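You operate a simulated robot arm through the tools that you are given. There is no shell and no other tool. Be economical: measure what you need, move in short steps, check, and stop when the job is done.

You are at the controls of a simulated two-armed robot. One attempt, no reset.

TASK
Hold the small basket on the top of the dark table steady with one hand, lift the green bag out of it with the other and set it down on the top of the dark table. Set down upright: green bag.
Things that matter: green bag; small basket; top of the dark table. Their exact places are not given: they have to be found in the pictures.

The check looks at the end state, three seconds after you hand in, the way a careful person would. Anything else that was tipped, shoved, dropped, spilled or broken makes it a failure.

THE ROBOT
Two 7-joint arms with two-finger parallel grippers on one trunk, on a base that drives. Base frame: it is fixed to the floor where the robot stands at the start and does not move with it; the origin is under the middle of the robot, x ahead of it, y to its left, z up. Units: mm, rad, N and s.
The left shoulder is at the start at [60, 143, 937], the right one opposite. With the tool pointing down near the work surface each hand reaches from about 320 to 740 mm from the robot's upright axis, wherever it stands, measured 20 degrees to its own side. Places, roughly: top of the dark table [700, 400, 800]. Payload 1.57 kg a hand.
Tool frame (each hand has its own): the origin (TCP) lies between the finger pads and is the grasp point; the fingertips stand 30 mm ahead of it; z points along the fingers, y is the line along which they close. The gripper opens to 110 mm. The fingers are 24 mm wide and 12 mm thick; the gripper's body (48 by 112 mm) begins 78 mm behind the TCP.
Orientation is that of the tool frame in the base frame, as a unit quaternion [x, y, z, w]. With the fingers straight down and closing along the base's y, the tool's x points along the base's -x, its y along +y and its z along -z.

THE INTERFACE
- The arms move only by the tool step_arm. It takes "left_deltas", "right_deltas" or both (then of equal length, played together; a hand with none holds still); each is a list of rows, each a list of 7 numbers: the closure, from 0 (fully open) to 1 (shut), then the shift along the base's x, y, z in cm, then the turn, a rotation vector about the base's x, y, z in rad. In form: [[hand, x, y, z, rx, ry, rz], ...]. A call has 1 to 12 rows; each row shifts and turns the commanded pose from where the row before left it. A row lasts 0.2 s, in which the tool goes at most 50 mm and 0.15 rad; a call with a longer step from one row to the next is refused whole, and so is a gripper value outside its range. Where a pose cannot be reached the arm comes as near as it can. A force on the tool above 40 N (or 10 N above the force at the start of the call, whichever is more), or a blocked arm, ends the call early, and 0.2 s more pass. Each finger travels about 45 mm/s and halts on what it meets, pressing with about 34 N; the grip force reading is that of the motor and also rises with nothing between the fingers. The clock runs only during rows and for 0.2 s after the last one: add rows that do not move to give the fingers time. The reply holds the time, the measured pose of the TCP, the force on the tool along the base axes, the opening and the grip force, in the units named above and with some noise, with the torque about the TCP (base axes, N m) and any sound that the robot's microphone picked up.
- Cameras (640 x 400 px; columns grow to the right, rows downward): "scene" is now at [49.9, -22.2, 1554.1]; the picture's right is [-0.28, -0.96, 0.00], its down [-0.66, 0.19, -0.73] and it looks along [0.70, -0.21, -0.69] (base axes); focal length 279 px, centre (320, 200). "left" rides on the left gripper at [70, -16, -141] in its tool frame; the picture's right is [0.23, 0.97, 0.00], its down [-0.86, 0.20, -0.48] and it looks along [-0.47, 0.11, 0.88] (tool axes); focal length 222 px, centre (320, 200). "right" rides on the right gripper at [70, 16, -141] in its tool frame; the picture's right is [-0.23, 0.97, 0.00], its down [-0.85, -0.20, -0.48] and it looks along [-0.47, -0.11, 0.88] (tool axes); focal length 222 px, centre (320, 200).
- get_image(camera): a new picture of that camera. The clock stands still meanwhile.
- raise_lower(by): slides the trunk up (or, below 0, down) by that many mm; the arms and the scene camera ride with it, the base frame stays. It gives what a move gives, with no picture.
- base_move(legs): drives the robot by 1 to 6 legs, each [ahead, left, turn to the left] in mm, mm and rad, along the robot's own axes; the way and the turn of a leg run together, so that a leg with both is an arc; at most 1500 mm and 3.142 rad a leg. The arms and the cameras ride along, it lands a little off, and it stops where it bumps. It gives what a move gives.
- pan_tilt(pan, tilt): turns the head with the scene camera to pan (to the left, within 1.501 rad either way) and tilt (down, from -0.506 to 1.204), counted from straight ahead of the robot. It gives what a move gives.
- point_at(camera, pixels): for up to 12 pixels [column, row] of the newest picture of that camera ("zoom" is the newest enlarged one), the place [x, y, z] in the base frame of the surface seen there, good to about 2 mm. The clock stands still meanwhile.
- inspect(camera, box): a new picture of the part [left, top, right, bottom] of that camera's present view, enlarged. The clock stands still meanwhile.
- hand_in(): hands the job in; it is judged then, once.

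Work in short steps. Measure before you move; look again where a grasp or a placing could have gone wrong, and mend it. You have 80 turns and 58 pictures in all, those below and enlarged ones among them. Open the grippers and draw the arms clear of the work before you hand the job in, unless the task says otherwise; then end with one line.

The tools are called as a command line: name --argument value ..., lists and objects as JSON in quotes. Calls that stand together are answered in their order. step_arm: Moves the arms, as the interface text tells. Its arguments: {"type":"object","properties":{"left_deltas":{"type":"array"},"right_deltas":{"type":"array"}},"required":[]} The other tools are called the same way: raise_lower (by) slides the trunk up or down; base_move (legs) drives the base; pan_tilt (pan, tilt) turns the head that bears the scene camera; get_image (camera) takes a picture; point_at (camera, pixels) gives the place of the surface under pixels of a picture; inspect (camera, box) takes an enlarged picture of a part of a camera's view; hand_in () hands the job in.

At the start:

```text
t: 0.0
left_position: [517.3, 122.2, 1106.2]
left_tool_rot: [-0.001, 1.0, 0.0, 0.0]
left_contact_force: [0.3, 0.2, 0.6]
left_moment: [0.04, -0.04, 0.02]
left_opening: 110.0
left_gripper_force: 0.0
right_position: [465.0, -299.2, 1084.7]
right_tool_rot: [0.0, 1.0, 0.0, 0.0]
right_contact_force: [-0.6, 0.7, -0.7]
right_moment: [0.02, 0.01, 0.0]
right_opening: 110.1
right_gripper_force: 0.1
trunk travel left (down, up): [-536.0, 54.0]
robot x, y, heading: [2.9, 0.1, -0.001]
head pan, tilt: [-0.288, 0.754]
```

scene: 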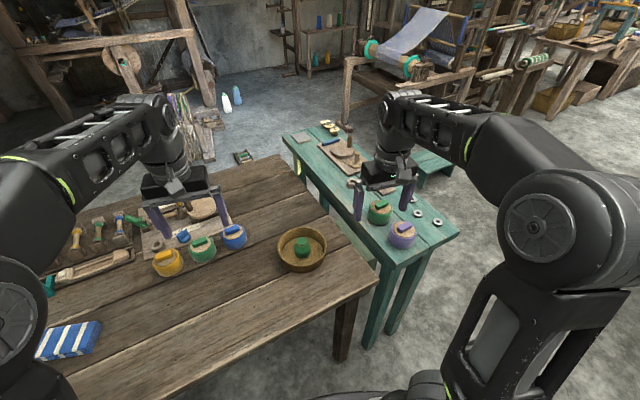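
right: 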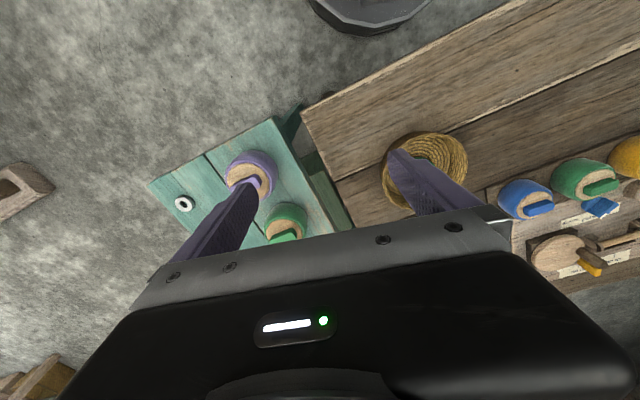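
left: 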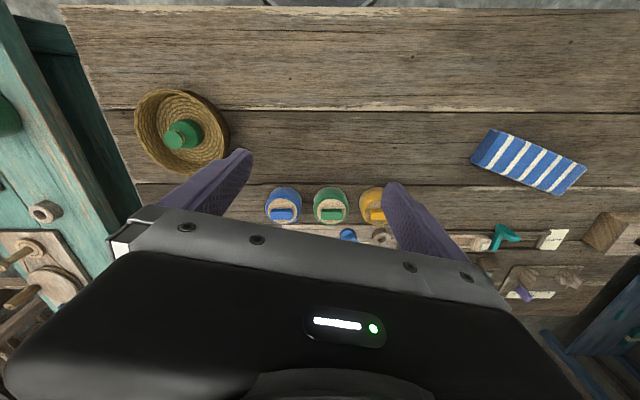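

The basket is at about (302,249) in the scene picture with a green bag inside. I enlarge it to measure it.

inspect --camera "scene" --box '[240, 200, 368, 280]'

inspect --camera "left" --box '[110, 70, 270, 190]'

```text
5.00 times, centred on (304, 240) of scene
```

zoom: 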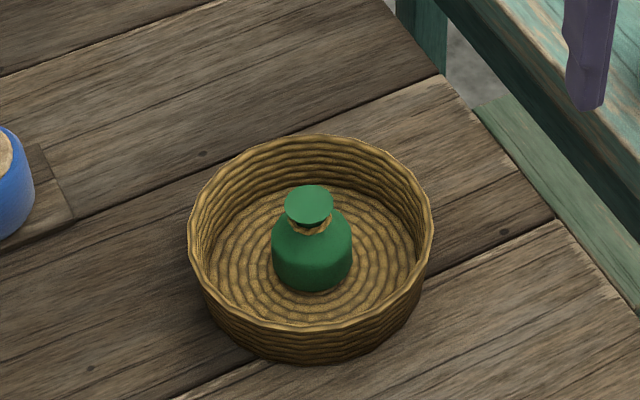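

```text
3.33 times, centred on (190, 130) of left
```

zoom: 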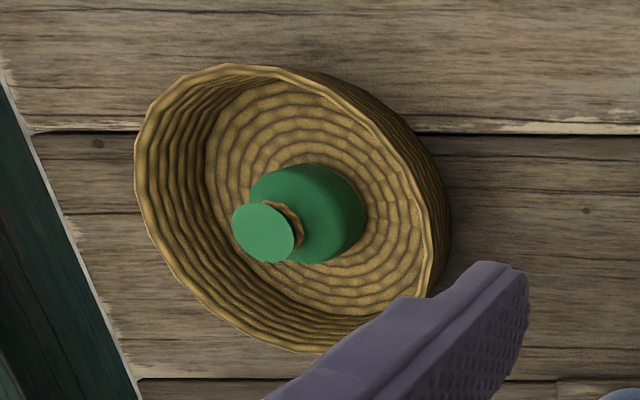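

I measure the bag's top, the rim and the basket floor in both pictures.

point_at --camera "zoom" --pixels '[[262, 233], [245, 233], [280, 233], [340, 210], [138, 160], [240, 68], [435, 240], [290, 349], [250, 130], [520, 200], [400, 250], [200, 320]]'

point_at --camera "scene" --pixels '[[301.6, 240.5], [302, 253], [278, 248], [326.3, 246], [305, 227.3], [302, 266], [310, 230], [350, 300], [235, 237], [203, 250], [168, 264], [295, 210]]'

```text
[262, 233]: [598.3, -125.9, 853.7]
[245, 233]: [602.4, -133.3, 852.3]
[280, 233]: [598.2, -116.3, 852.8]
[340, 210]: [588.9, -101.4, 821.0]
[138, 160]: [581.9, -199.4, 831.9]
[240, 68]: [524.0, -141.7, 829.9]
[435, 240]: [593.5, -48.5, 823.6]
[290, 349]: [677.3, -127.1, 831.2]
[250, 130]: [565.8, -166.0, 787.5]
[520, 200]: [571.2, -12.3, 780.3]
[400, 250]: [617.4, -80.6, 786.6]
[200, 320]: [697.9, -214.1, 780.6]
```

```text
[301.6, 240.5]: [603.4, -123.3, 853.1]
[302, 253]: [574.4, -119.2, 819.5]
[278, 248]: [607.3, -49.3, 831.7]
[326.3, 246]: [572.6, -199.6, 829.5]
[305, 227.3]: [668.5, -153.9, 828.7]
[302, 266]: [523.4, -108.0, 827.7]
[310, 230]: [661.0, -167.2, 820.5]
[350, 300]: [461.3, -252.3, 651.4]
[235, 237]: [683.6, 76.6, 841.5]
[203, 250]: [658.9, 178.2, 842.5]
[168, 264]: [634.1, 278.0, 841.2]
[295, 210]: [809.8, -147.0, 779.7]
```

The basket is centred near (600,-124): radius about 76, rim at z 831, floor at 787. The bag stands at its centre, about 50 mm wide with its top at 853. The right hand will pinch the wall at y≈-198, tilted outward. The left will grip the bag closing along x. First I pre-position above: the right over the rim, the left turned in place.

step_arm --right_deltas '[[0.5, 1.2, 0, 0, 0.025, 0, 0], [0.5, 1.1, 0.9, -1.5, 0.025, 0, 0], [0.5, 1.1, 0.9, -1.5, 0.025, 0, 0], [0.5, 1.1, 0.9, -1.5, 0.025, 0, 0], [0.5, 1.1, 0.9, -1.5, 0.025, 0, 0], [0.5, 1.1, 0.9, -1.5, 0.025, 0, 0], [0.5, 1.1, 0.9, -1.5, 0.025, 0, 0], [0.5, 1.1, 0.9, -1.5, 0.025, 0, 0], [0.5, 1.1, 0.9, -1.5, 0.025, 0, 0], [0.5, 1.1, 0.9, -1.5, 0.025, 0, 0], [0.5, 1.1, 0.9, -1.5, 0.025, 0, 0], [0.5, 1.1, 0.9, -1.5, 0.025, 0, 0]]' --left_deltas '[[0.25, 0, 0, 0, 0, 0, -0.1428], [0.25, 0, 0, 0, 0, 0, -0.1428], [0.25, 0, 0, 0, 0, 0, -0.1428], [0.25, 0, 0, 0, 0, 0, -0.1428], [0.25, 0, 0, 0, 0, 0, -0.1428], [0.25, 0, 0, 0, 0, 0, -0.1428], [0.25, 0, 0, 0, 0, 0, -0.1428], [0.25, 0, 0, 0, 0, 0, -0.1428], [0.25, 0, 0, 0, 0, 0, -0.1428], [0.25, 0, 0, 0, 0, 0, -0.1428], [0.25, 0, 0, 0, 0, 0, -0.1428], [0.25, 0, 0, 0, -0.1, 0, 0]]'

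get_image --camera "right"

get_image --camera "scene"

```text
t: 2.6
left_position: [519.7, 123.2, 1107.0]
left_tool_rot: [0.707, 0.706, -0.037, 0.036]
left_contact_force: [-0.3, 0.2, -0.1]
left_moment: [-0.03, 0.03, 0.01]
left_opening: 82.5
left_gripper_force: 0.2
right_position: [599.3, -201.6, 919.6]
right_tool_rot: [0.0, 0.989, 0.149, 0.0]
right_contact_force: [0.4, 0.2, 0.9]
right_moment: [-0.01, 0.02, 0.0]
right_opening: 55.3
right_gripper_force: 0.1
trunk travel left (down, up): [-536.0, 54.0]
robot x, y, heading: [2.1, -1.2, -0.0]
head pan, tilt: [-0.288, 0.754]
```

```text
52 pictures are left
```

right: 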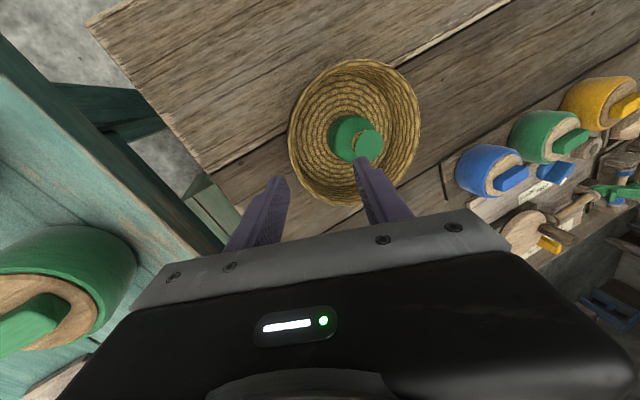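

```text
51 pictures are left
```

scene: 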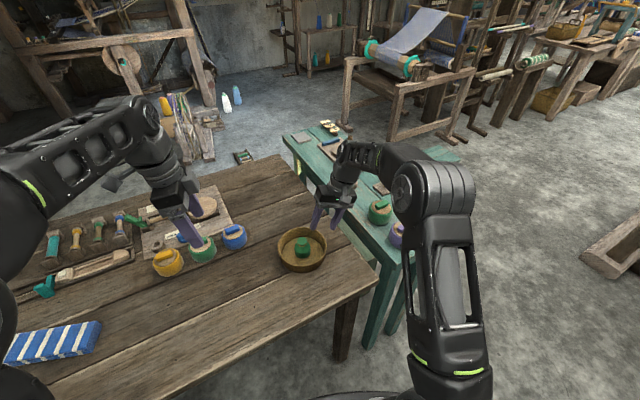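

Hand poses are good. Now I check the slope of the wall on the side to pinch.

inspect --camera "right" --box '[270, 50, 430, 210]'

```text
2.50 times, centred on (350, 130) of right
```

zoom: 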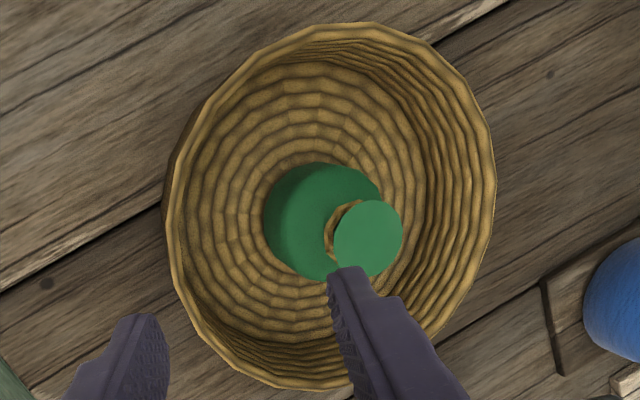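

point_at --camera "zoom" --pixels '[[172, 270], [178, 270], [190, 270], [200, 270], [200, 310], [207, 310], [215, 310], [470, 150], [455, 150], [440, 150], [250, 372], [368, 238]]'

```text
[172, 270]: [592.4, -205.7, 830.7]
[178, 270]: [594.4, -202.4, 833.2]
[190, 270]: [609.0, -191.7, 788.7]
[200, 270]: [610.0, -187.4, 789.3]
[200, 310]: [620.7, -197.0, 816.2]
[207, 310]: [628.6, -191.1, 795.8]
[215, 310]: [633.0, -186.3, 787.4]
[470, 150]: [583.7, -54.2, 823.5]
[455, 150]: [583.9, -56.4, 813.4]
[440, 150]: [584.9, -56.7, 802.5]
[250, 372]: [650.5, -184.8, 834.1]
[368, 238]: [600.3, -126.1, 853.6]
```

The wall leans about 0.17 rad and its midline is near y=-200 at z 825. I cut the tilt to 0.2, narrow the opening and descend over the wall, still open.

step_arm --right_deltas '[[0.58, 0, 0.16, -1, -0.1, 0, 0], [0.58, 0, 0, -1.5, 0, 0, 0], [0.58, 0, 0, -1.5, 0, 0, 0], [0.58, 0, 0, -1.5, 0, 0, 0], [0.58, 0, 0, -1.5, 0, 0, 0], [0.58, 0, 0, -1.5, 0, 0, 0], [0.58, 0, 0, -0.8, 0, 0, 0]]'

get_image --camera "right"

inspect --camera "scene" --box '[240, 190, 368, 280]'

```text
t: 4.2
left_position: [518.1, 122.8, 1105.5]
left_tool_rot: [0.706, 0.706, -0.035, 0.036]
left_contact_force: [-0.7, 0.7, 0.2]
left_moment: [-0.01, 0.0, -0.01]
left_opening: 82.3
left_gripper_force: 0.0
right_position: [599.5, -199.4, 826.7]
right_tool_rot: [0.0, 0.995, 0.099, 0.0]
right_contact_force: [-0.7, 0.0, -0.4]
right_moment: [0.02, 0.01, 0.01]
right_opening: 46.3
right_gripper_force: 0.1
trunk travel left (down, up): [-536.0, 54.0]
robot x, y, heading: [2.5, -6.2, -0.002]
head pan, tilt: [-0.288, 0.754]
```

```text
49 pictures are left
```

right: 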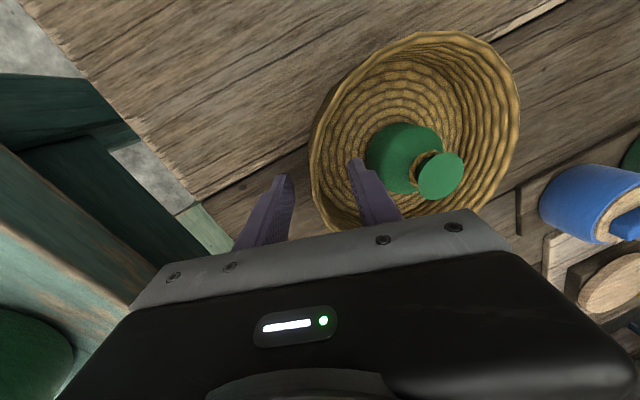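

```text
4.44 times, centred on (304, 235) of scene
```

zoom: 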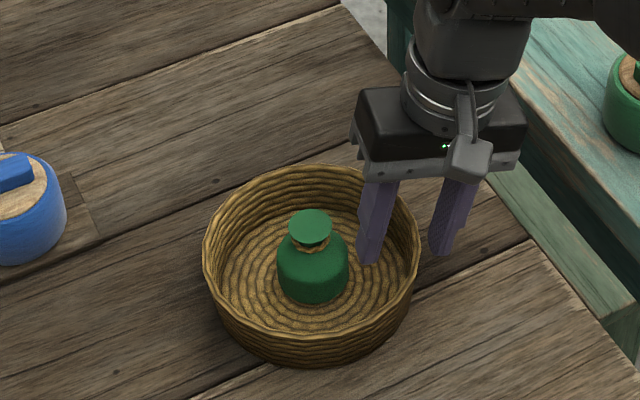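

The fingers straddle the wall cleanly. I close the right hand on it.

step_arm --right_deltas '[[0.75, 0, 0, 0, 0, 0, 0], [0.85, 0, 0, 0, 0, 0, 0], [0.95, 0, 0, 0, 0, 0, 0], [0.95, 0, 0, 0, 0, 0, 0], [0.95, 0, 0, 0, 0, 0, 0]]'

inspect --camera "scene" --box '[240, 190, 368, 280]'

```text
t: 5.4
left_position: [519.8, 123.0, 1106.1]
left_tool_rot: [0.706, 0.707, -0.035, 0.036]
left_contact_force: [0.2, -0.1, 0.4]
left_moment: [0.01, -0.01, -0.01]
left_opening: 82.7
left_gripper_force: 0.0
right_position: [600.1, -198.5, 825.2]
right_tool_rot: [0.0, 0.995, 0.1, 0.0]
right_contact_force: [0.5, 0.1, -1.6]
right_moment: [-0.12, 0.01, -0.05]
right_opening: 9.3
right_gripper_force: 27.7
trunk travel left (down, up): [-536.0, 54.0]
robot x, y, heading: [-3.4, 1.2, 0.002]
head pan, tilt: [-0.288, 0.754]
```

```text
4.44 times, centred on (304, 235) of scene
```

zoom: 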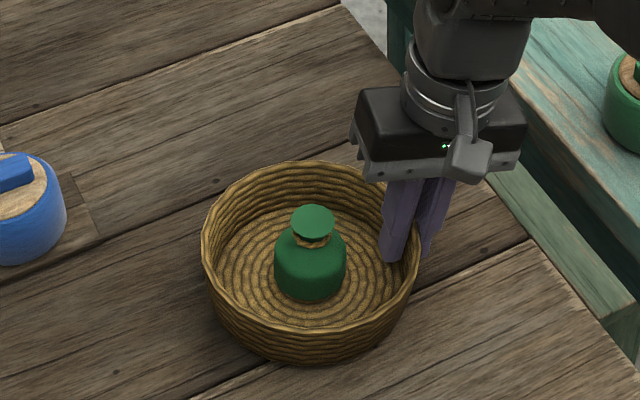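

The wall is held at 9 mm opening with 28 N. I re-measure the bag and basket for any shift or tilt.

point_at --camera "zoom" --pixels '[[313, 219], [303, 270], [300, 165], [207, 240], [310, 335], [340, 265], [279, 265], [250, 270], [365, 280], [300, 222], [328, 222], [310, 205]]'

```text
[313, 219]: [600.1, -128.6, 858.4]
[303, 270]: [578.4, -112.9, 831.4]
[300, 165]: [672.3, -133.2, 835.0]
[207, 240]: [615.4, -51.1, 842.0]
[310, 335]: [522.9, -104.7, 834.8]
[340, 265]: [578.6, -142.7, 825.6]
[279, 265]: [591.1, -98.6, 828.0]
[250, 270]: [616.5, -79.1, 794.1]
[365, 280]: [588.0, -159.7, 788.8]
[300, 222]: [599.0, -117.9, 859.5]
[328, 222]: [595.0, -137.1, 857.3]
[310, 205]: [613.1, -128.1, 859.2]
```

The grip has tipped the basket: its far-left rim is at 842 instead of 831, so about 0.07 rad. I turn the right hand back by -0.07 about x to lay it flat.

step_arm --right_deltas '[[0.95, 0, 0, 0, -0.03, 0, 0], [0.95, 0, 0, 0, -0.03, 0, 0], [0.95, 0, 0, -0.05, -0.01, 0, 0]]'

inspect --camera "scene" --box '[240, 190, 368, 280]'

point_at --camera "zoom" --pixels '[[313, 222], [300, 168], [207, 243], [310, 337], [250, 270], [365, 280], [300, 222], [326, 222], [345, 265], [280, 265], [370, 178], [225, 300]]'

```text
t: 6.2
left_position: [518.8, 122.1, 1107.6]
left_tool_rot: [0.706, 0.706, -0.036, 0.035]
left_contact_force: [-0.5, -0.5, 0.7]
left_moment: [-0.03, 0.01, -0.04]
left_opening: 82.4
left_gripper_force: 0.2
right_position: [599.2, -199.4, 825.3]
right_tool_rot: [0.0, 0.998, 0.066, 0.0]
right_contact_force: [-0.6, 3.5, 5.1]
right_moment: [0.01, 0.0, -0.01]
right_opening: 9.3
right_gripper_force: 27.7
trunk travel left (down, up): [-536.0, 54.0]
robot x, y, heading: [-2.1, -0.8, -0.002]
head pan, tilt: [-0.288, 0.754]
```

```text
4.44 times, centred on (304, 235) of scene
```

zoom: 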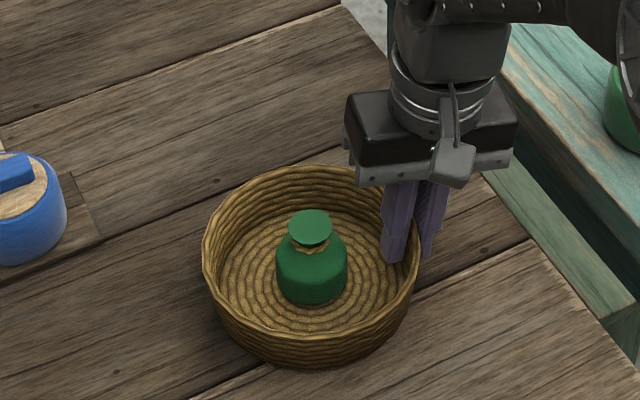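

```text
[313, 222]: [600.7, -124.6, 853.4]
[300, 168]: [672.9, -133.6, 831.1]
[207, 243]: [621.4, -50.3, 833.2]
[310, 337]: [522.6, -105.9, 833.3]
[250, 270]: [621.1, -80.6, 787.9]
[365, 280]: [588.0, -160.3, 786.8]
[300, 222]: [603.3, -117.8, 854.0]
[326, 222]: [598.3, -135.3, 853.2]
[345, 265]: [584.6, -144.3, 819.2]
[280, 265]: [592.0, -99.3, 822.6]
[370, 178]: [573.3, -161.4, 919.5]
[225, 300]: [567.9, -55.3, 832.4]
```

The basket is flat again, with the bag at (600,-124.5). I bring the left hand above it with 0.25 rad tilt away from the right hand.

step_arm --left_deltas '[[0.25, 0.8, -2.4, -1.0, -0.03, 0, 0], [0.25, 0.8, -2.4, -1.0, -0.03, 0, 0], [0.25, 0.8, -2.4, -1.0, -0.03, 0, 0], [0.25, 0.8, -2.4, -1.0, -0.03, 0, 0], [0.25, 0.8, -2.4, -1.0, -0.03, 0, 0], [0.25, 0.8, -2.4, -1.0, 0, 0, 0], [0.25, 0.8, -2.4, -1.0, 0, 0, 0], [0.25, 0.8, -2.4, -1.0, 0, 0, 0], [0.25, 0.8, -2.4, -1.5, 0, 0, 0], [0.25, 0.9, -3.0, -2, 0, 0, 0], [0.25, 0, 0, -2, 0, 0, 0], [0.25, 0, 0, -2, 0, 0, 0]]'

get_image --camera "left"

get_image --camera "scene"

```text
t: 8.8
left_position: [601.1, -124.2, 951.5]
left_tool_rot: [0.702, 0.701, -0.089, 0.089]
left_contact_force: [0.9, 0.8, -0.1]
left_moment: [0.01, 0.03, 0.0]
left_opening: 82.3
left_gripper_force: 0.0
right_position: [598.0, -199.7, 826.4]
right_tool_rot: [0.001, 0.998, 0.065, 0.001]
right_contact_force: [2.0, 0.7, 10.5]
right_moment: [0.0, -0.03, -0.03]
right_opening: 9.3
right_gripper_force: 27.8
trunk travel left (down, up): [-536.0, 54.0]
robot x, y, heading: [-0.0, -6.9, 0.0]
head pan, tilt: [-0.288, 0.754]
```

```text
45 pictures are left
```

left: 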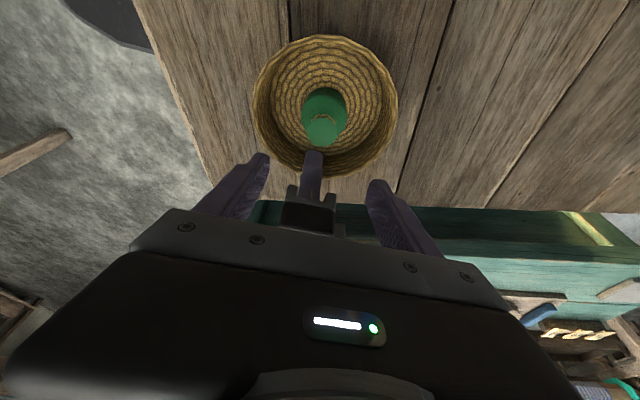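

```text
44 pictures are left
```

scene: 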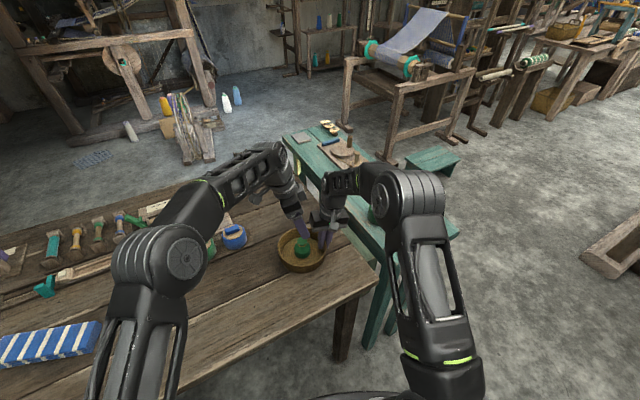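

Fingers straddle the bag in x, and the right gripper is clear at y ≤ -153. I check the bag's place and descend, stopping above it.

point_at --camera "left" --pixels '[[322, 128], [314, 128], [332, 128], [306, 105], [342, 105], [322, 95]]'

step_arm --left_deltas '[[0.25, 0, 0.4, -1, 0, 0, 0], [0.25, 0, 0, -1.5, 0, 0, 0], [0.25, 0, 0, -1.5, 0, 0, 0], [0.25, 0, 0, -1.5, 0, 0, 0], [0.25, 0, 0, -1.0, 0, 0, 0]]'

inspect --camera "scene" --box '[230, 170, 390, 280]'

get_image --camera "left"

```text
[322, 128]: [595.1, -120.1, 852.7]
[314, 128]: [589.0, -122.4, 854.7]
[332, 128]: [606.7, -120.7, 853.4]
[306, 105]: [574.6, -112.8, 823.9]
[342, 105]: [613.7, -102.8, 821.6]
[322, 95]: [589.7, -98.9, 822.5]
```

```text
t: 10.0
left_position: [599.5, -119.1, 887.1]
left_tool_rot: [0.701, 0.702, -0.089, 0.089]
left_contact_force: [0.0, -0.8, 0.0]
left_moment: [-0.02, 0.01, -0.01]
left_opening: 82.6
left_gripper_force: 0.1
right_position: [597.2, -199.7, 826.1]
right_tool_rot: [0.0, 0.998, 0.066, 0.001]
right_contact_force: [2.0, -0.2, 10.7]
right_moment: [-0.05, 0.0, -0.02]
right_opening: 9.5
right_gripper_force: 27.7
trunk travel left (down, up): [-536.0, 54.0]
robot x, y, heading: [0.1, -0.3, -0.001]
head pan, tilt: [-0.288, 0.754]
```

```text
3.64 times, centred on (310, 225) of scene
```

zoom: 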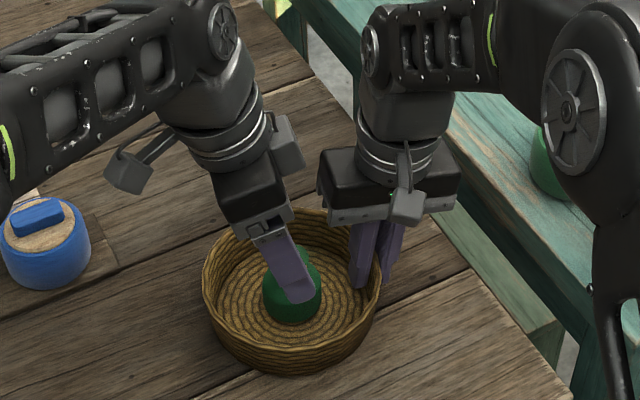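

```text
42 pictures are left
```

left: 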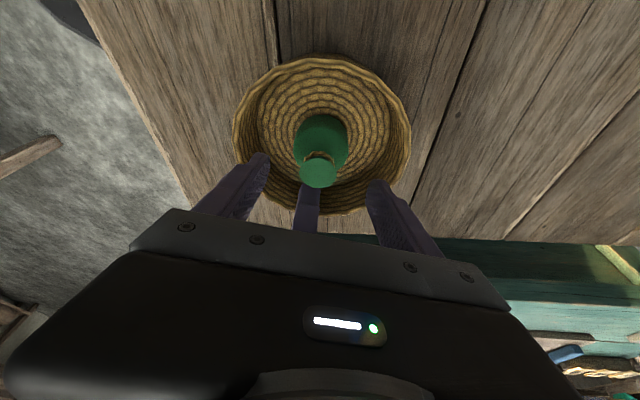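

Before the last 59 mm I check the clearance between the left hand's knob at (300,160) and the right gripper body at (322,185).

point_at --camera "zoom" --pixels '[[298, 155], [295, 175], [285, 205], [322, 170], [322, 190], [345, 160], [332, 215], [270, 125], [362, 130], [295, 298]]'

```text
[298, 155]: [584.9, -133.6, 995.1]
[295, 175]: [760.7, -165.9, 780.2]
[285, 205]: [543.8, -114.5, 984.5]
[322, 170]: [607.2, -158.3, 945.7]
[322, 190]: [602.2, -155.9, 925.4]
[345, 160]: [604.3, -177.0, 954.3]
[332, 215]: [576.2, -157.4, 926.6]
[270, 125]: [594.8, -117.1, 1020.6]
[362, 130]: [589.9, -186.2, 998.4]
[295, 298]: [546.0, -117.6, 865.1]
```

The knob stays at y≈-134 against the right body's -156, a 22 mm gap. I descend to z≈828.

step_arm --left_deltas '[[0.25, 0, 0, -1.2, 0, 0, 0], [0.25, 0, 0, -1.2, 0, 0, 0], [0.25, 0, 0, -1.2, 0, 0, 0], [0.25, 0, 0, -1.2, 0, 0, 0], [0.25, 0, 0, -1.0, 0, 0, 0], [0.25, 0, 0, 0, 0, 0, 0]]'

get_image --camera "left"

inspect --camera "scene" --box '[230, 170, 390, 280]'

```text
t: 11.4
left_position: [600.5, -120.0, 827.7]
left_tool_rot: [0.701, 0.702, -0.089, 0.088]
left_contact_force: [0.3, -0.9, 0.8]
left_moment: [0.01, -0.02, 0.01]
left_opening: 82.8
left_gripper_force: 0.1
right_position: [598.2, -200.1, 826.1]
right_tool_rot: [0.0, 0.998, 0.065, 0.001]
right_contact_force: [1.0, -0.5, 11.1]
right_moment: [-0.06, 0.04, 0.01]
right_opening: 9.3
right_gripper_force: 27.9
trunk travel left (down, up): [-536.0, 54.0]
robot x, y, heading: [-1.7, -3.6, -0.0]
head pan, tilt: [-0.288, 0.754]
```

```text
41 pictures are left
```

left: 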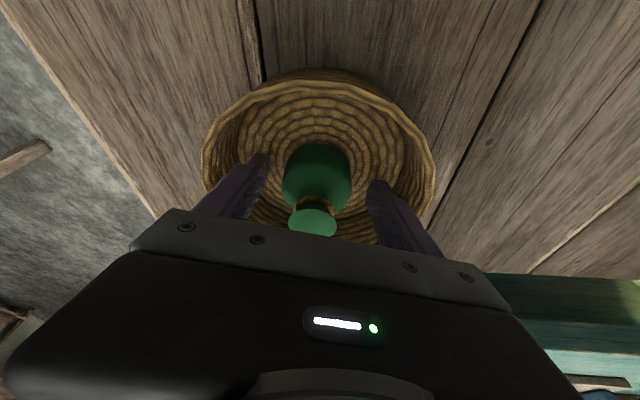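

```text
3.64 times, centred on (310, 225) of scene
```

zoom: 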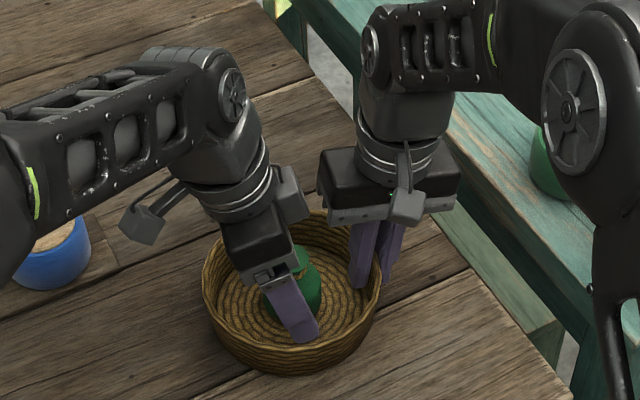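

The bag sits between the fingers with the tips inside the basket. I close.

step_arm --left_deltas '[[0.4, 0, 0, 0, 0, 0, 0], [0.5, 0, 0, 0, 0, 0, 0], [0.6, 0, 0, 0, 0, 0, 0], [0.7, 0, 0, 0, 0, 0, 0], [0.7, 0, 0, 0, 0, 0, 0], [0.7, 0, 0, 0, 0, 0, 0]]'

get_image --camera "left"

```text
t: 12.8
left_position: [599.1, -119.7, 828.7]
left_tool_rot: [0.702, 0.701, -0.089, 0.089]
left_contact_force: [-0.1, 0.3, -0.4]
left_moment: [-0.01, -0.02, 0.03]
left_opening: 49.1
left_gripper_force: 34.3
right_position: [598.5, -200.1, 824.9]
right_tool_rot: [0.0, 0.998, 0.065, 0.001]
right_contact_force: [0.5, -1.0, 10.0]
right_moment: [-0.04, 0.08, 0.02]
right_opening: 9.2
right_gripper_force: 28.1
trunk travel left (down, up): [-536.0, 54.0]
robot x, y, heading: [1.3, 0.4, 0.002]
head pan, tilt: [-0.288, 0.754]
```

```text
39 pictures are left
```

left: 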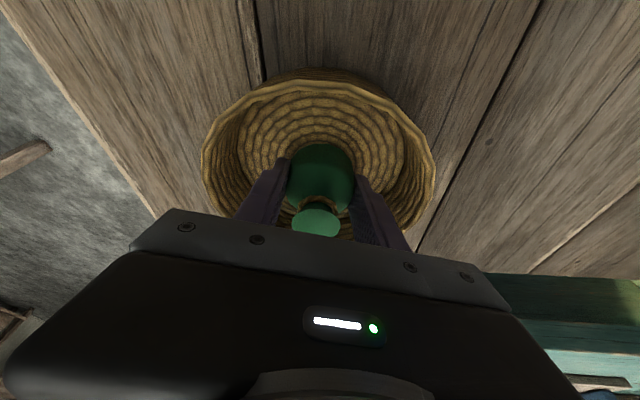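

The bag is gripped at 49 mm. I lift 30 mm straight up while the right hand holds the basket, then check.

step_arm --left_deltas '[[0.7, 0, 0, 0.5, 0, 0, 0], [0.7, 0, 0, 1, 0, 0, 0], [0.7, 0, 0, 1.5, 0, 0, 0]]'

get_image --camera "left"

```text
t: 13.6
left_position: [599.8, -120.4, 857.6]
left_tool_rot: [0.702, 0.701, -0.089, 0.089]
left_contact_force: [0.2, 0.7, -0.8]
left_moment: [0.0, -0.01, 0.01]
left_opening: 48.8
left_gripper_force: 34.2
right_position: [598.0, -199.6, 826.3]
right_tool_rot: [-0.001, 0.998, 0.064, 0.001]
right_contact_force: [-0.1, 0.0, 11.0]
right_moment: [-0.03, 0.04, -0.01]
right_opening: 9.3
right_gripper_force: 27.9
trunk travel left (down, up): [-536.0, 54.0]
robot x, y, heading: [4.4, -4.3, 0.004]
head pan, tilt: [-0.288, 0.754]
```

```text
38 pictures are left
```

left: 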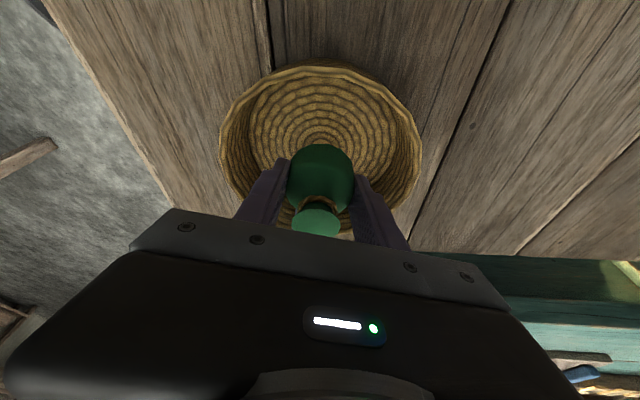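

The bag comes up with the hand and the basket stays. I raise it clear of the rim and carry it to the free spot at about (560, 45).

step_arm --left_deltas '[[0.7, 0, 0, 2, 0, 0, 0], [0.7, 0, 0, 2, 0, 0, 0], [0.7, 0, 0, 2, 0, 0, 0], [0.7, 0, 0, 1.2, 0, 0, 0], [0.7, -0.5, 2, 0, 0, 0, 0], [0.7, -0.5, 2.5, 0, 0, 0, 0], [0.7, -1, 3, 0, 0, 0, 0], [0.7, -1, 3, 0, 0, 0, 0], [0.7, -0.5, 3, 0, 0, 0, 0], [0.7, -0.5, 3, 0, 0, 0, 0], [0.7, 0, 0, -2, 0, 0, 0], [0.7, 0, 0, -2, 0, 0, 0]]'

get_image --camera "left"

get_image --camera "scene"

```text
t: 16.2
left_position: [560.8, 45.0, 891.7]
left_tool_rot: [0.702, 0.701, -0.089, 0.089]
left_contact_force: [-0.8, -0.5, -0.4]
left_moment: [-0.01, -0.03, 0.02]
left_opening: 48.5
left_gripper_force: 33.5
right_position: [598.7, -200.3, 826.5]
right_tool_rot: [0.0, 0.998, 0.065, 0.001]
right_contact_force: [0.1, -0.4, 7.1]
right_moment: [-0.03, 0.01, 0.03]
right_opening: 9.4
right_gripper_force: 27.6
trunk travel left (down, up): [-536.0, 54.0]
robot x, y, heading: [-1.0, -1.8, 0.002]
head pan, tilt: [-0.288, 0.754]
```

```text
37 pictures are left
```

left: 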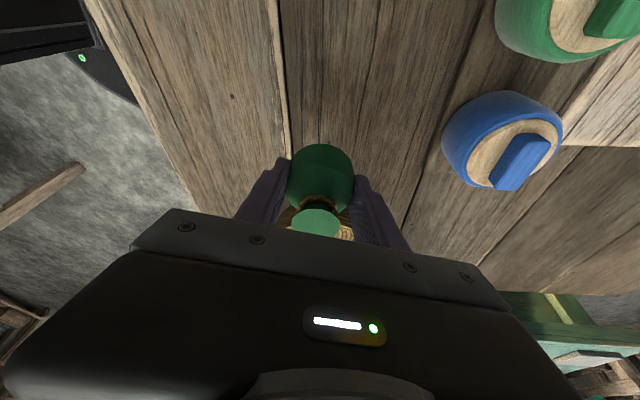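

```text
36 pictures are left
```

scene: 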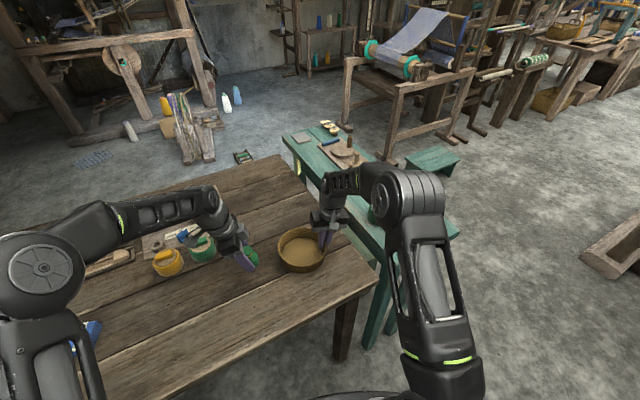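

The basket is empty and the spot is free. I measure the table height around it and lower most of the way.

point_at --camera "left" --pixels '[[320, 125], [270, 120], [370, 120], [240, 140], [380, 160], [455, 110]]'

step_arm --left_deltas '[[0.7, 0, 0, -2, 0, 0, 0], [0.7, 0, 0, -2, 0, 0, 0], [0.7, 0, 0, -1.5, 0, 0, 0], [0.7, 0, 0, -0.7, 0, 0, 0], [0.7, 0, 0, 0, 0, 0, 0]]'

inspect --camera "scene" --box '[190, 180, 350, 280]'

```text
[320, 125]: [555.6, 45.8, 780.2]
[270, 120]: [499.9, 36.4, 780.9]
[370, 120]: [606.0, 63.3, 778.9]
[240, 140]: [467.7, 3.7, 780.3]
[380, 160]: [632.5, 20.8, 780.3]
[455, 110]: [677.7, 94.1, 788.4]
```

```text
t: 17.4
left_position: [560.4, 45.0, 828.4]
left_tool_rot: [0.701, 0.702, -0.089, 0.089]
left_contact_force: [0.2, 0.6, -1.2]
left_moment: [0.02, 0.03, 0.0]
left_opening: 48.2
left_gripper_force: 33.4
right_position: [598.4, -200.9, 826.4]
right_tool_rot: [-0.001, 0.998, 0.064, 0.001]
right_contact_force: [-0.5, 0.2, 7.1]
right_moment: [-0.07, 0.03, 0.01]
right_opening: 9.2
right_gripper_force: 27.9
trunk travel left (down, up): [-536.0, 54.0]
robot x, y, heading: [-2.1, 2.9, -0.008]
head pan, tilt: [-0.288, 0.754]
```

```text
4.00 times, centred on (270, 230) of scene
```

zoom: 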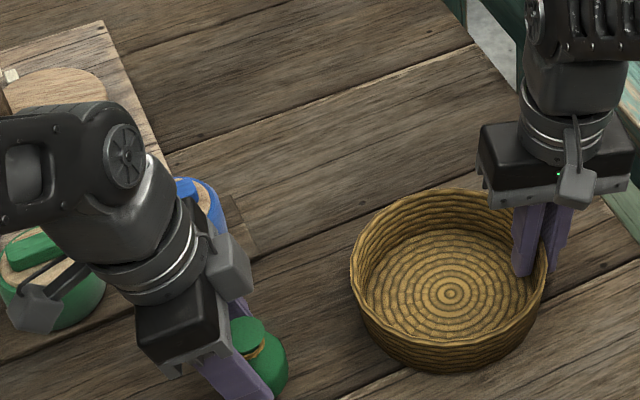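

Bottom is about 7 mm above the table. I lower in small steps until contact.

step_arm --left_deltas '[[0.7, 0, 0, -0.25, 0, 0, 0], [0.7, 0, 0, -0.2, 0, 0, 0], [0.7, 0, 0, -0.15, 0, 0, 0], [0.7, 0, 0, -0.1, 0, 0, 0], [0.7, 0, 0, 0, 0, 0, 0]]'

inspect --camera "scene" --box '[210, 230, 290, 290]'

```text
t: 18.6
left_position: [559.8, 45.8, 821.8]
left_tool_rot: [0.701, 0.702, -0.088, 0.089]
left_contact_force: [0.3, -0.2, -1.3]
left_moment: [-0.03, -0.01, 0.03]
left_opening: 48.5
left_gripper_force: 34.3
right_position: [599.1, -200.5, 825.6]
right_tool_rot: [0.0, 0.998, 0.064, 0.001]
right_contact_force: [-0.2, -0.1, 7.4]
right_moment: [-0.05, 0.01, -0.01]
right_opening: 9.1
right_gripper_force: 27.6
trunk travel left (down, up): [-536.0, 54.0]
robot x, y, heading: [1.8, -1.5, 0.001]
head pan, tilt: [-0.288, 0.754]
```

```text
6.67 times, centred on (250, 260) of scene
```

zoom: 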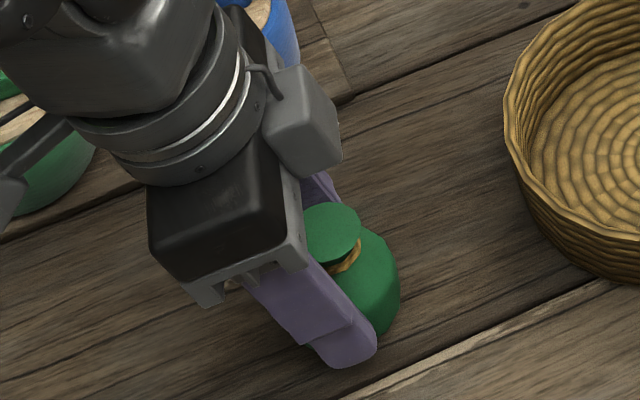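

No contact force yet. I check that the bag's top is level and its height.

point_at --camera "zoom" --pixels '[[312, 232], [333, 232], [354, 232], [335, 210], [335, 250], [385, 270], [420, 320]]'

step_arm --left_deltas '[[0.7, 0, 0, -0.1, 0, 0, 0], [0.7, 0, 0, 0, 0, 0, 0]]'

```text
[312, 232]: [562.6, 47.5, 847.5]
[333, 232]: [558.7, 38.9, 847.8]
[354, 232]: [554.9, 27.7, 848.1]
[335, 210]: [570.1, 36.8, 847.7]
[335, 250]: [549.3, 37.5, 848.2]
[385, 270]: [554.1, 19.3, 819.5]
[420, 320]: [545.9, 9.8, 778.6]
```

```text
t: 19.2
left_position: [558.9, 45.7, 821.0]
left_tool_rot: [0.702, 0.701, -0.088, 0.088]
left_contact_force: [-0.3, -0.3, 0.6]
left_moment: [-0.04, 0.02, 0.01]
left_opening: 48.2
left_gripper_force: 34.0
right_position: [599.1, -200.2, 825.2]
right_tool_rot: [0.0, 0.998, 0.064, 0.001]
right_contact_force: [-0.3, 0.2, 6.7]
right_moment: [-0.06, -0.04, -0.02]
right_opening: 9.4
right_gripper_force: 27.9
trunk travel left (down, up): [-536.0, 54.0]
robot x, y, heading: [1.0, -1.0, -0.001]
head pan, tilt: [-0.288, 0.754]
```

The top is level at 847.8 and should rest at about 846.5, so it is within a millimetre. One more small step.

step_arm --left_deltas '[[0.7, 0, 0, -0.1, 0, 0, 0], [0.7, 0, 0, 0, 0, 0, 0]]'

```text
t: 19.8
left_position: [558.9, 44.6, 820.8]
left_tool_rot: [0.701, 0.702, -0.088, 0.089]
left_contact_force: [-3.3, 4.4, 10.2]
left_moment: [-0.12, 0.06, -0.08]
left_opening: 48.4
left_gripper_force: 33.9
right_position: [596.9, -199.7, 825.7]
right_tool_rot: [0.0, 0.998, 0.064, 0.001]
right_contact_force: [0.9, 0.2, 1.7]
right_moment: [-0.11, -0.1, 0.0]
right_opening: 9.2
right_gripper_force: 27.7
trunk travel left (down, up): [-536.0, 54.0]
robot x, y, heading: [-2.3, -0.8, -0.002]
head pan, tilt: [-0.288, 0.754]
```

Contact reads 10 N, so the bag stands on the table. I open the left hand slowly in place.

step_arm --left_deltas '[[0.55, 0, 0, 0, 0, 0, 0], [0.5, 0, 0, 0, 0, 0, 0], [0.4, 0, 0, 0, 0, 0, 0], [0.3, 0, 0, 0, 0, 0, 0], [0.2, 0, 0, 0, 0, 0, 0], [0.2, 0, 0, 0, 0, 0, 0]]'

get_image --camera "left"

```text
t: 21.2
left_position: [560.6, 43.6, 819.4]
left_tool_rot: [0.701, 0.702, -0.089, 0.089]
left_contact_force: [0.0, -0.1, 0.1]
left_moment: [0.0, -0.01, 0.0]
left_opening: 88.3
left_gripper_force: 0.1
right_position: [598.2, -199.8, 825.5]
right_tool_rot: [0.0, 0.998, 0.065, 0.001]
right_contact_force: [-2.8, 0.7, 5.6]
right_moment: [-0.01, 0.08, -0.03]
right_opening: 9.4
right_gripper_force: 28.2
trunk travel left (down, up): [-536.0, 54.0]
robot x, y, heading: [2.6, 0.8, -0.0]
head pan, tilt: [-0.288, 0.754]
```

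```text
33 pictures are left
```

left: 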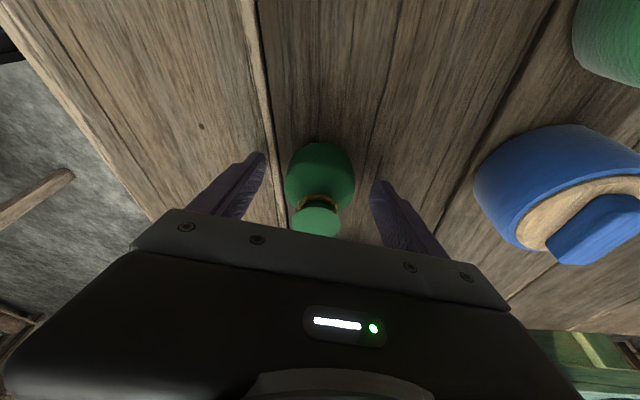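

The bag stands free. I raise the left hand straight up and open the right hand in place.

step_arm --left_deltas '[[0.2, 0, 0, 1, 0, 0, 0], [0.2, 0, 0, 2, 0, 0, 0], [0.2, 0, 0, 3, 0, 0, 0], [0.2, 0, 0, 3, 0, 0, 0], [0.2, 0, 0, 3, 0, 0, 0], [0.2, 0, 0, 3, 0, 0, 0], [0.2, 0, 0, 3, 0, 0, 0]]' --right_deltas '[[0.9, 0, 0, 0, 0, 0, 0], [0.85, 0, 0, 0, 0, 0, 0], [0.8, 0, 0, 0, 0, 0, 0], [0.7, 0, 0, 0, 0, 0, 0], [0.6, 0, 0, 0, 0, 0, 0], [0.55, 0, 0, 0, 0, 0, 0], [0.55, 0, 0, 0, 0, 0, 0]]'

get_image --camera "right"

inspect --camera "scene" --box '[190, 180, 350, 280]'

```text
t: 22.8
left_position: [558.1, 41.6, 1003.2]
left_tool_rot: [0.701, 0.702, -0.088, 0.088]
left_contact_force: [0.9, -0.2, 0.0]
left_moment: [0.01, 0.01, 0.0]
left_opening: 87.9
left_gripper_force: 0.2
right_position: [600.0, -199.7, 825.5]
right_tool_rot: [0.0, 0.998, 0.065, 0.001]
right_contact_force: [0.2, -0.6, -0.1]
right_moment: [-0.03, -0.02, -0.01]
right_opening: 49.3
right_gripper_force: 0.1
trunk travel left (down, up): [-536.0, 54.0]
robot x, y, heading: [1.2, -1.2, 0.002]
head pan, tilt: [-0.288, 0.754]
```

```text
32 pictures are left
```

right: 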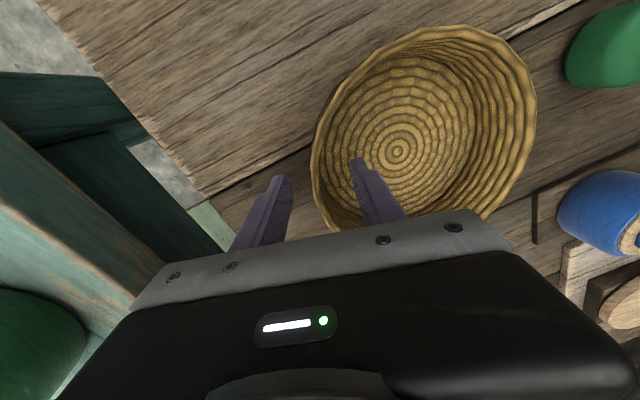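

```text
4.00 times, centred on (270, 230) of scene
```

zoom: 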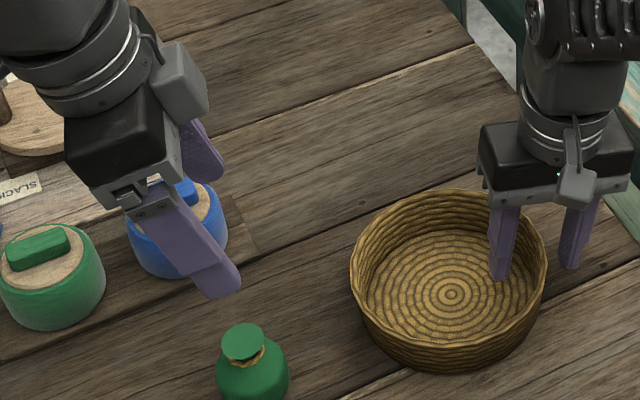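

The bag stands upright and the right fingers are clear of the wall on both sides. I raise the right hand straight up, then back to the right; the left goes back and up.

step_arm --right_deltas '[[0.55, 0, 0, 1, 0, 0, 0], [0.55, 0, 0, 2, 0, 0, 0], [0.55, 0, 0, 2, 0, 0, 0], [0.55, 0, 0, 3, 0, 0, 0], [0.55, 0, 0, 3, 0, 0, 0], [0.55, 0, 0, 3, 0, 0, 0], [0.4, 0, 0, 3, 0, 0, 0], [0.2, 0, 0, 3, 0, 0, 0], [0, 0, 0, 3, 0, 0, 0], [0, -2, -2, 2, 0, 0, 0], [0, -3, -3, 0, 0, 0, 0], [0, -3, -3, 0, 0, 0, 0]]' --left_deltas '[[0.2, 0, 0, 2, 0, 0, 0], [0.2, 0, 0, 2, 0, 0, 0], [0.2, 0, 0, 2, 0, 0, 0], [0, 0, 0, 2, 0, 0, 0], [0, -1, 2, 1, 0, 0, 0], [0, -1, 2, 1, 0, 0, 0], [0, -1, 2, 0, 0, 0, 0], [0, -1, 2, 0, 0, 0, 0], [0, 0, 2, 0, 0, 0, 0], [0, 0, 2, 0, 0, 0, 0], [0, 0, 2, 0, 0, 0, 0], [0, 0, 0, 0, 0, 0, 0]]'

get_image --camera "scene"

inspect --camera "scene" --box '[190, 200, 350, 300]'

```text
t: 25.4
left_position: [517.8, 186.5, 1099.2]
left_tool_rot: [0.702, 0.701, -0.089, 0.089]
left_contact_force: [-1.7, 0.5, 0.3]
left_moment: [0.03, 0.0, 0.01]
left_opening: 110.2
left_gripper_force: 0.1
right_position: [519.6, -277.5, 1075.0]
right_tool_rot: [-0.001, 0.998, 0.065, 0.001]
right_contact_force: [-0.6, 0.0, -0.1]
right_moment: [0.01, 0.02, 0.0]
right_opening: 110.1
right_gripper_force: 0.0
trunk travel left (down, up): [-536.0, 54.0]
robot x, y, heading: [-1.8, -2.0, -0.005]
head pan, tilt: [-0.288, 0.754]
```

```text
30 pictures are left
```

scene: 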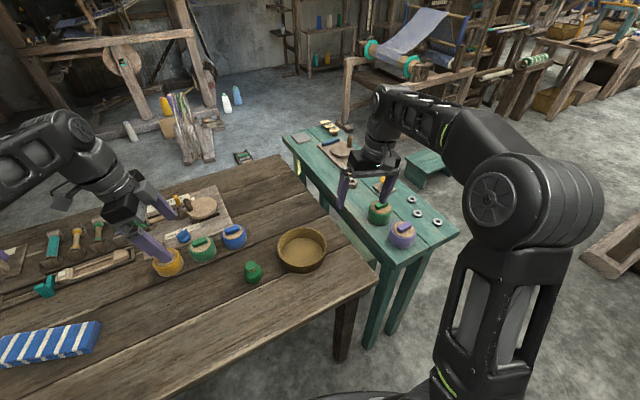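

```text
4.00 times, centred on (270, 250) of scene
```

zoom: 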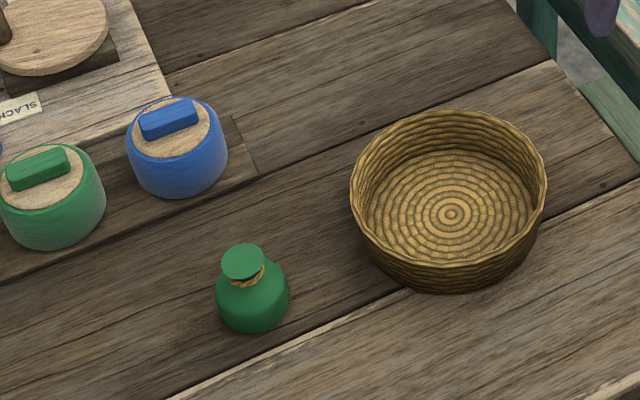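

The bag stands on the table, the basket is in place and both arms are clear. One last check that the bag's top is level.

point_at --camera "zoom" --pixels '[[228, 262], [258, 262], [243, 250], [243, 273], [355, 190], [543, 190], [450, 113], [450, 262]]'

```text
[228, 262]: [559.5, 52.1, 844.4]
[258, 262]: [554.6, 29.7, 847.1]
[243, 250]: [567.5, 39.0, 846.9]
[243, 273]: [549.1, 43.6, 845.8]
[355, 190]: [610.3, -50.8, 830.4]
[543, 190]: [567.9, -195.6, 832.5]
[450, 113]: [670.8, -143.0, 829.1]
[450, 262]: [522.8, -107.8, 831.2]
```

The bag's top is level at about 846 and the rim is level at about 831, so I hand in.

hand_in

```text
The job is handed in.
```

The green bag now stands upright on the dark table at about (560, 40). The basket is empty and flat in its original place, and both hands are open and clear. Gripping the basket tipped it slightly, by about 0.07 rad, and I levelled it before lifting the bag out.
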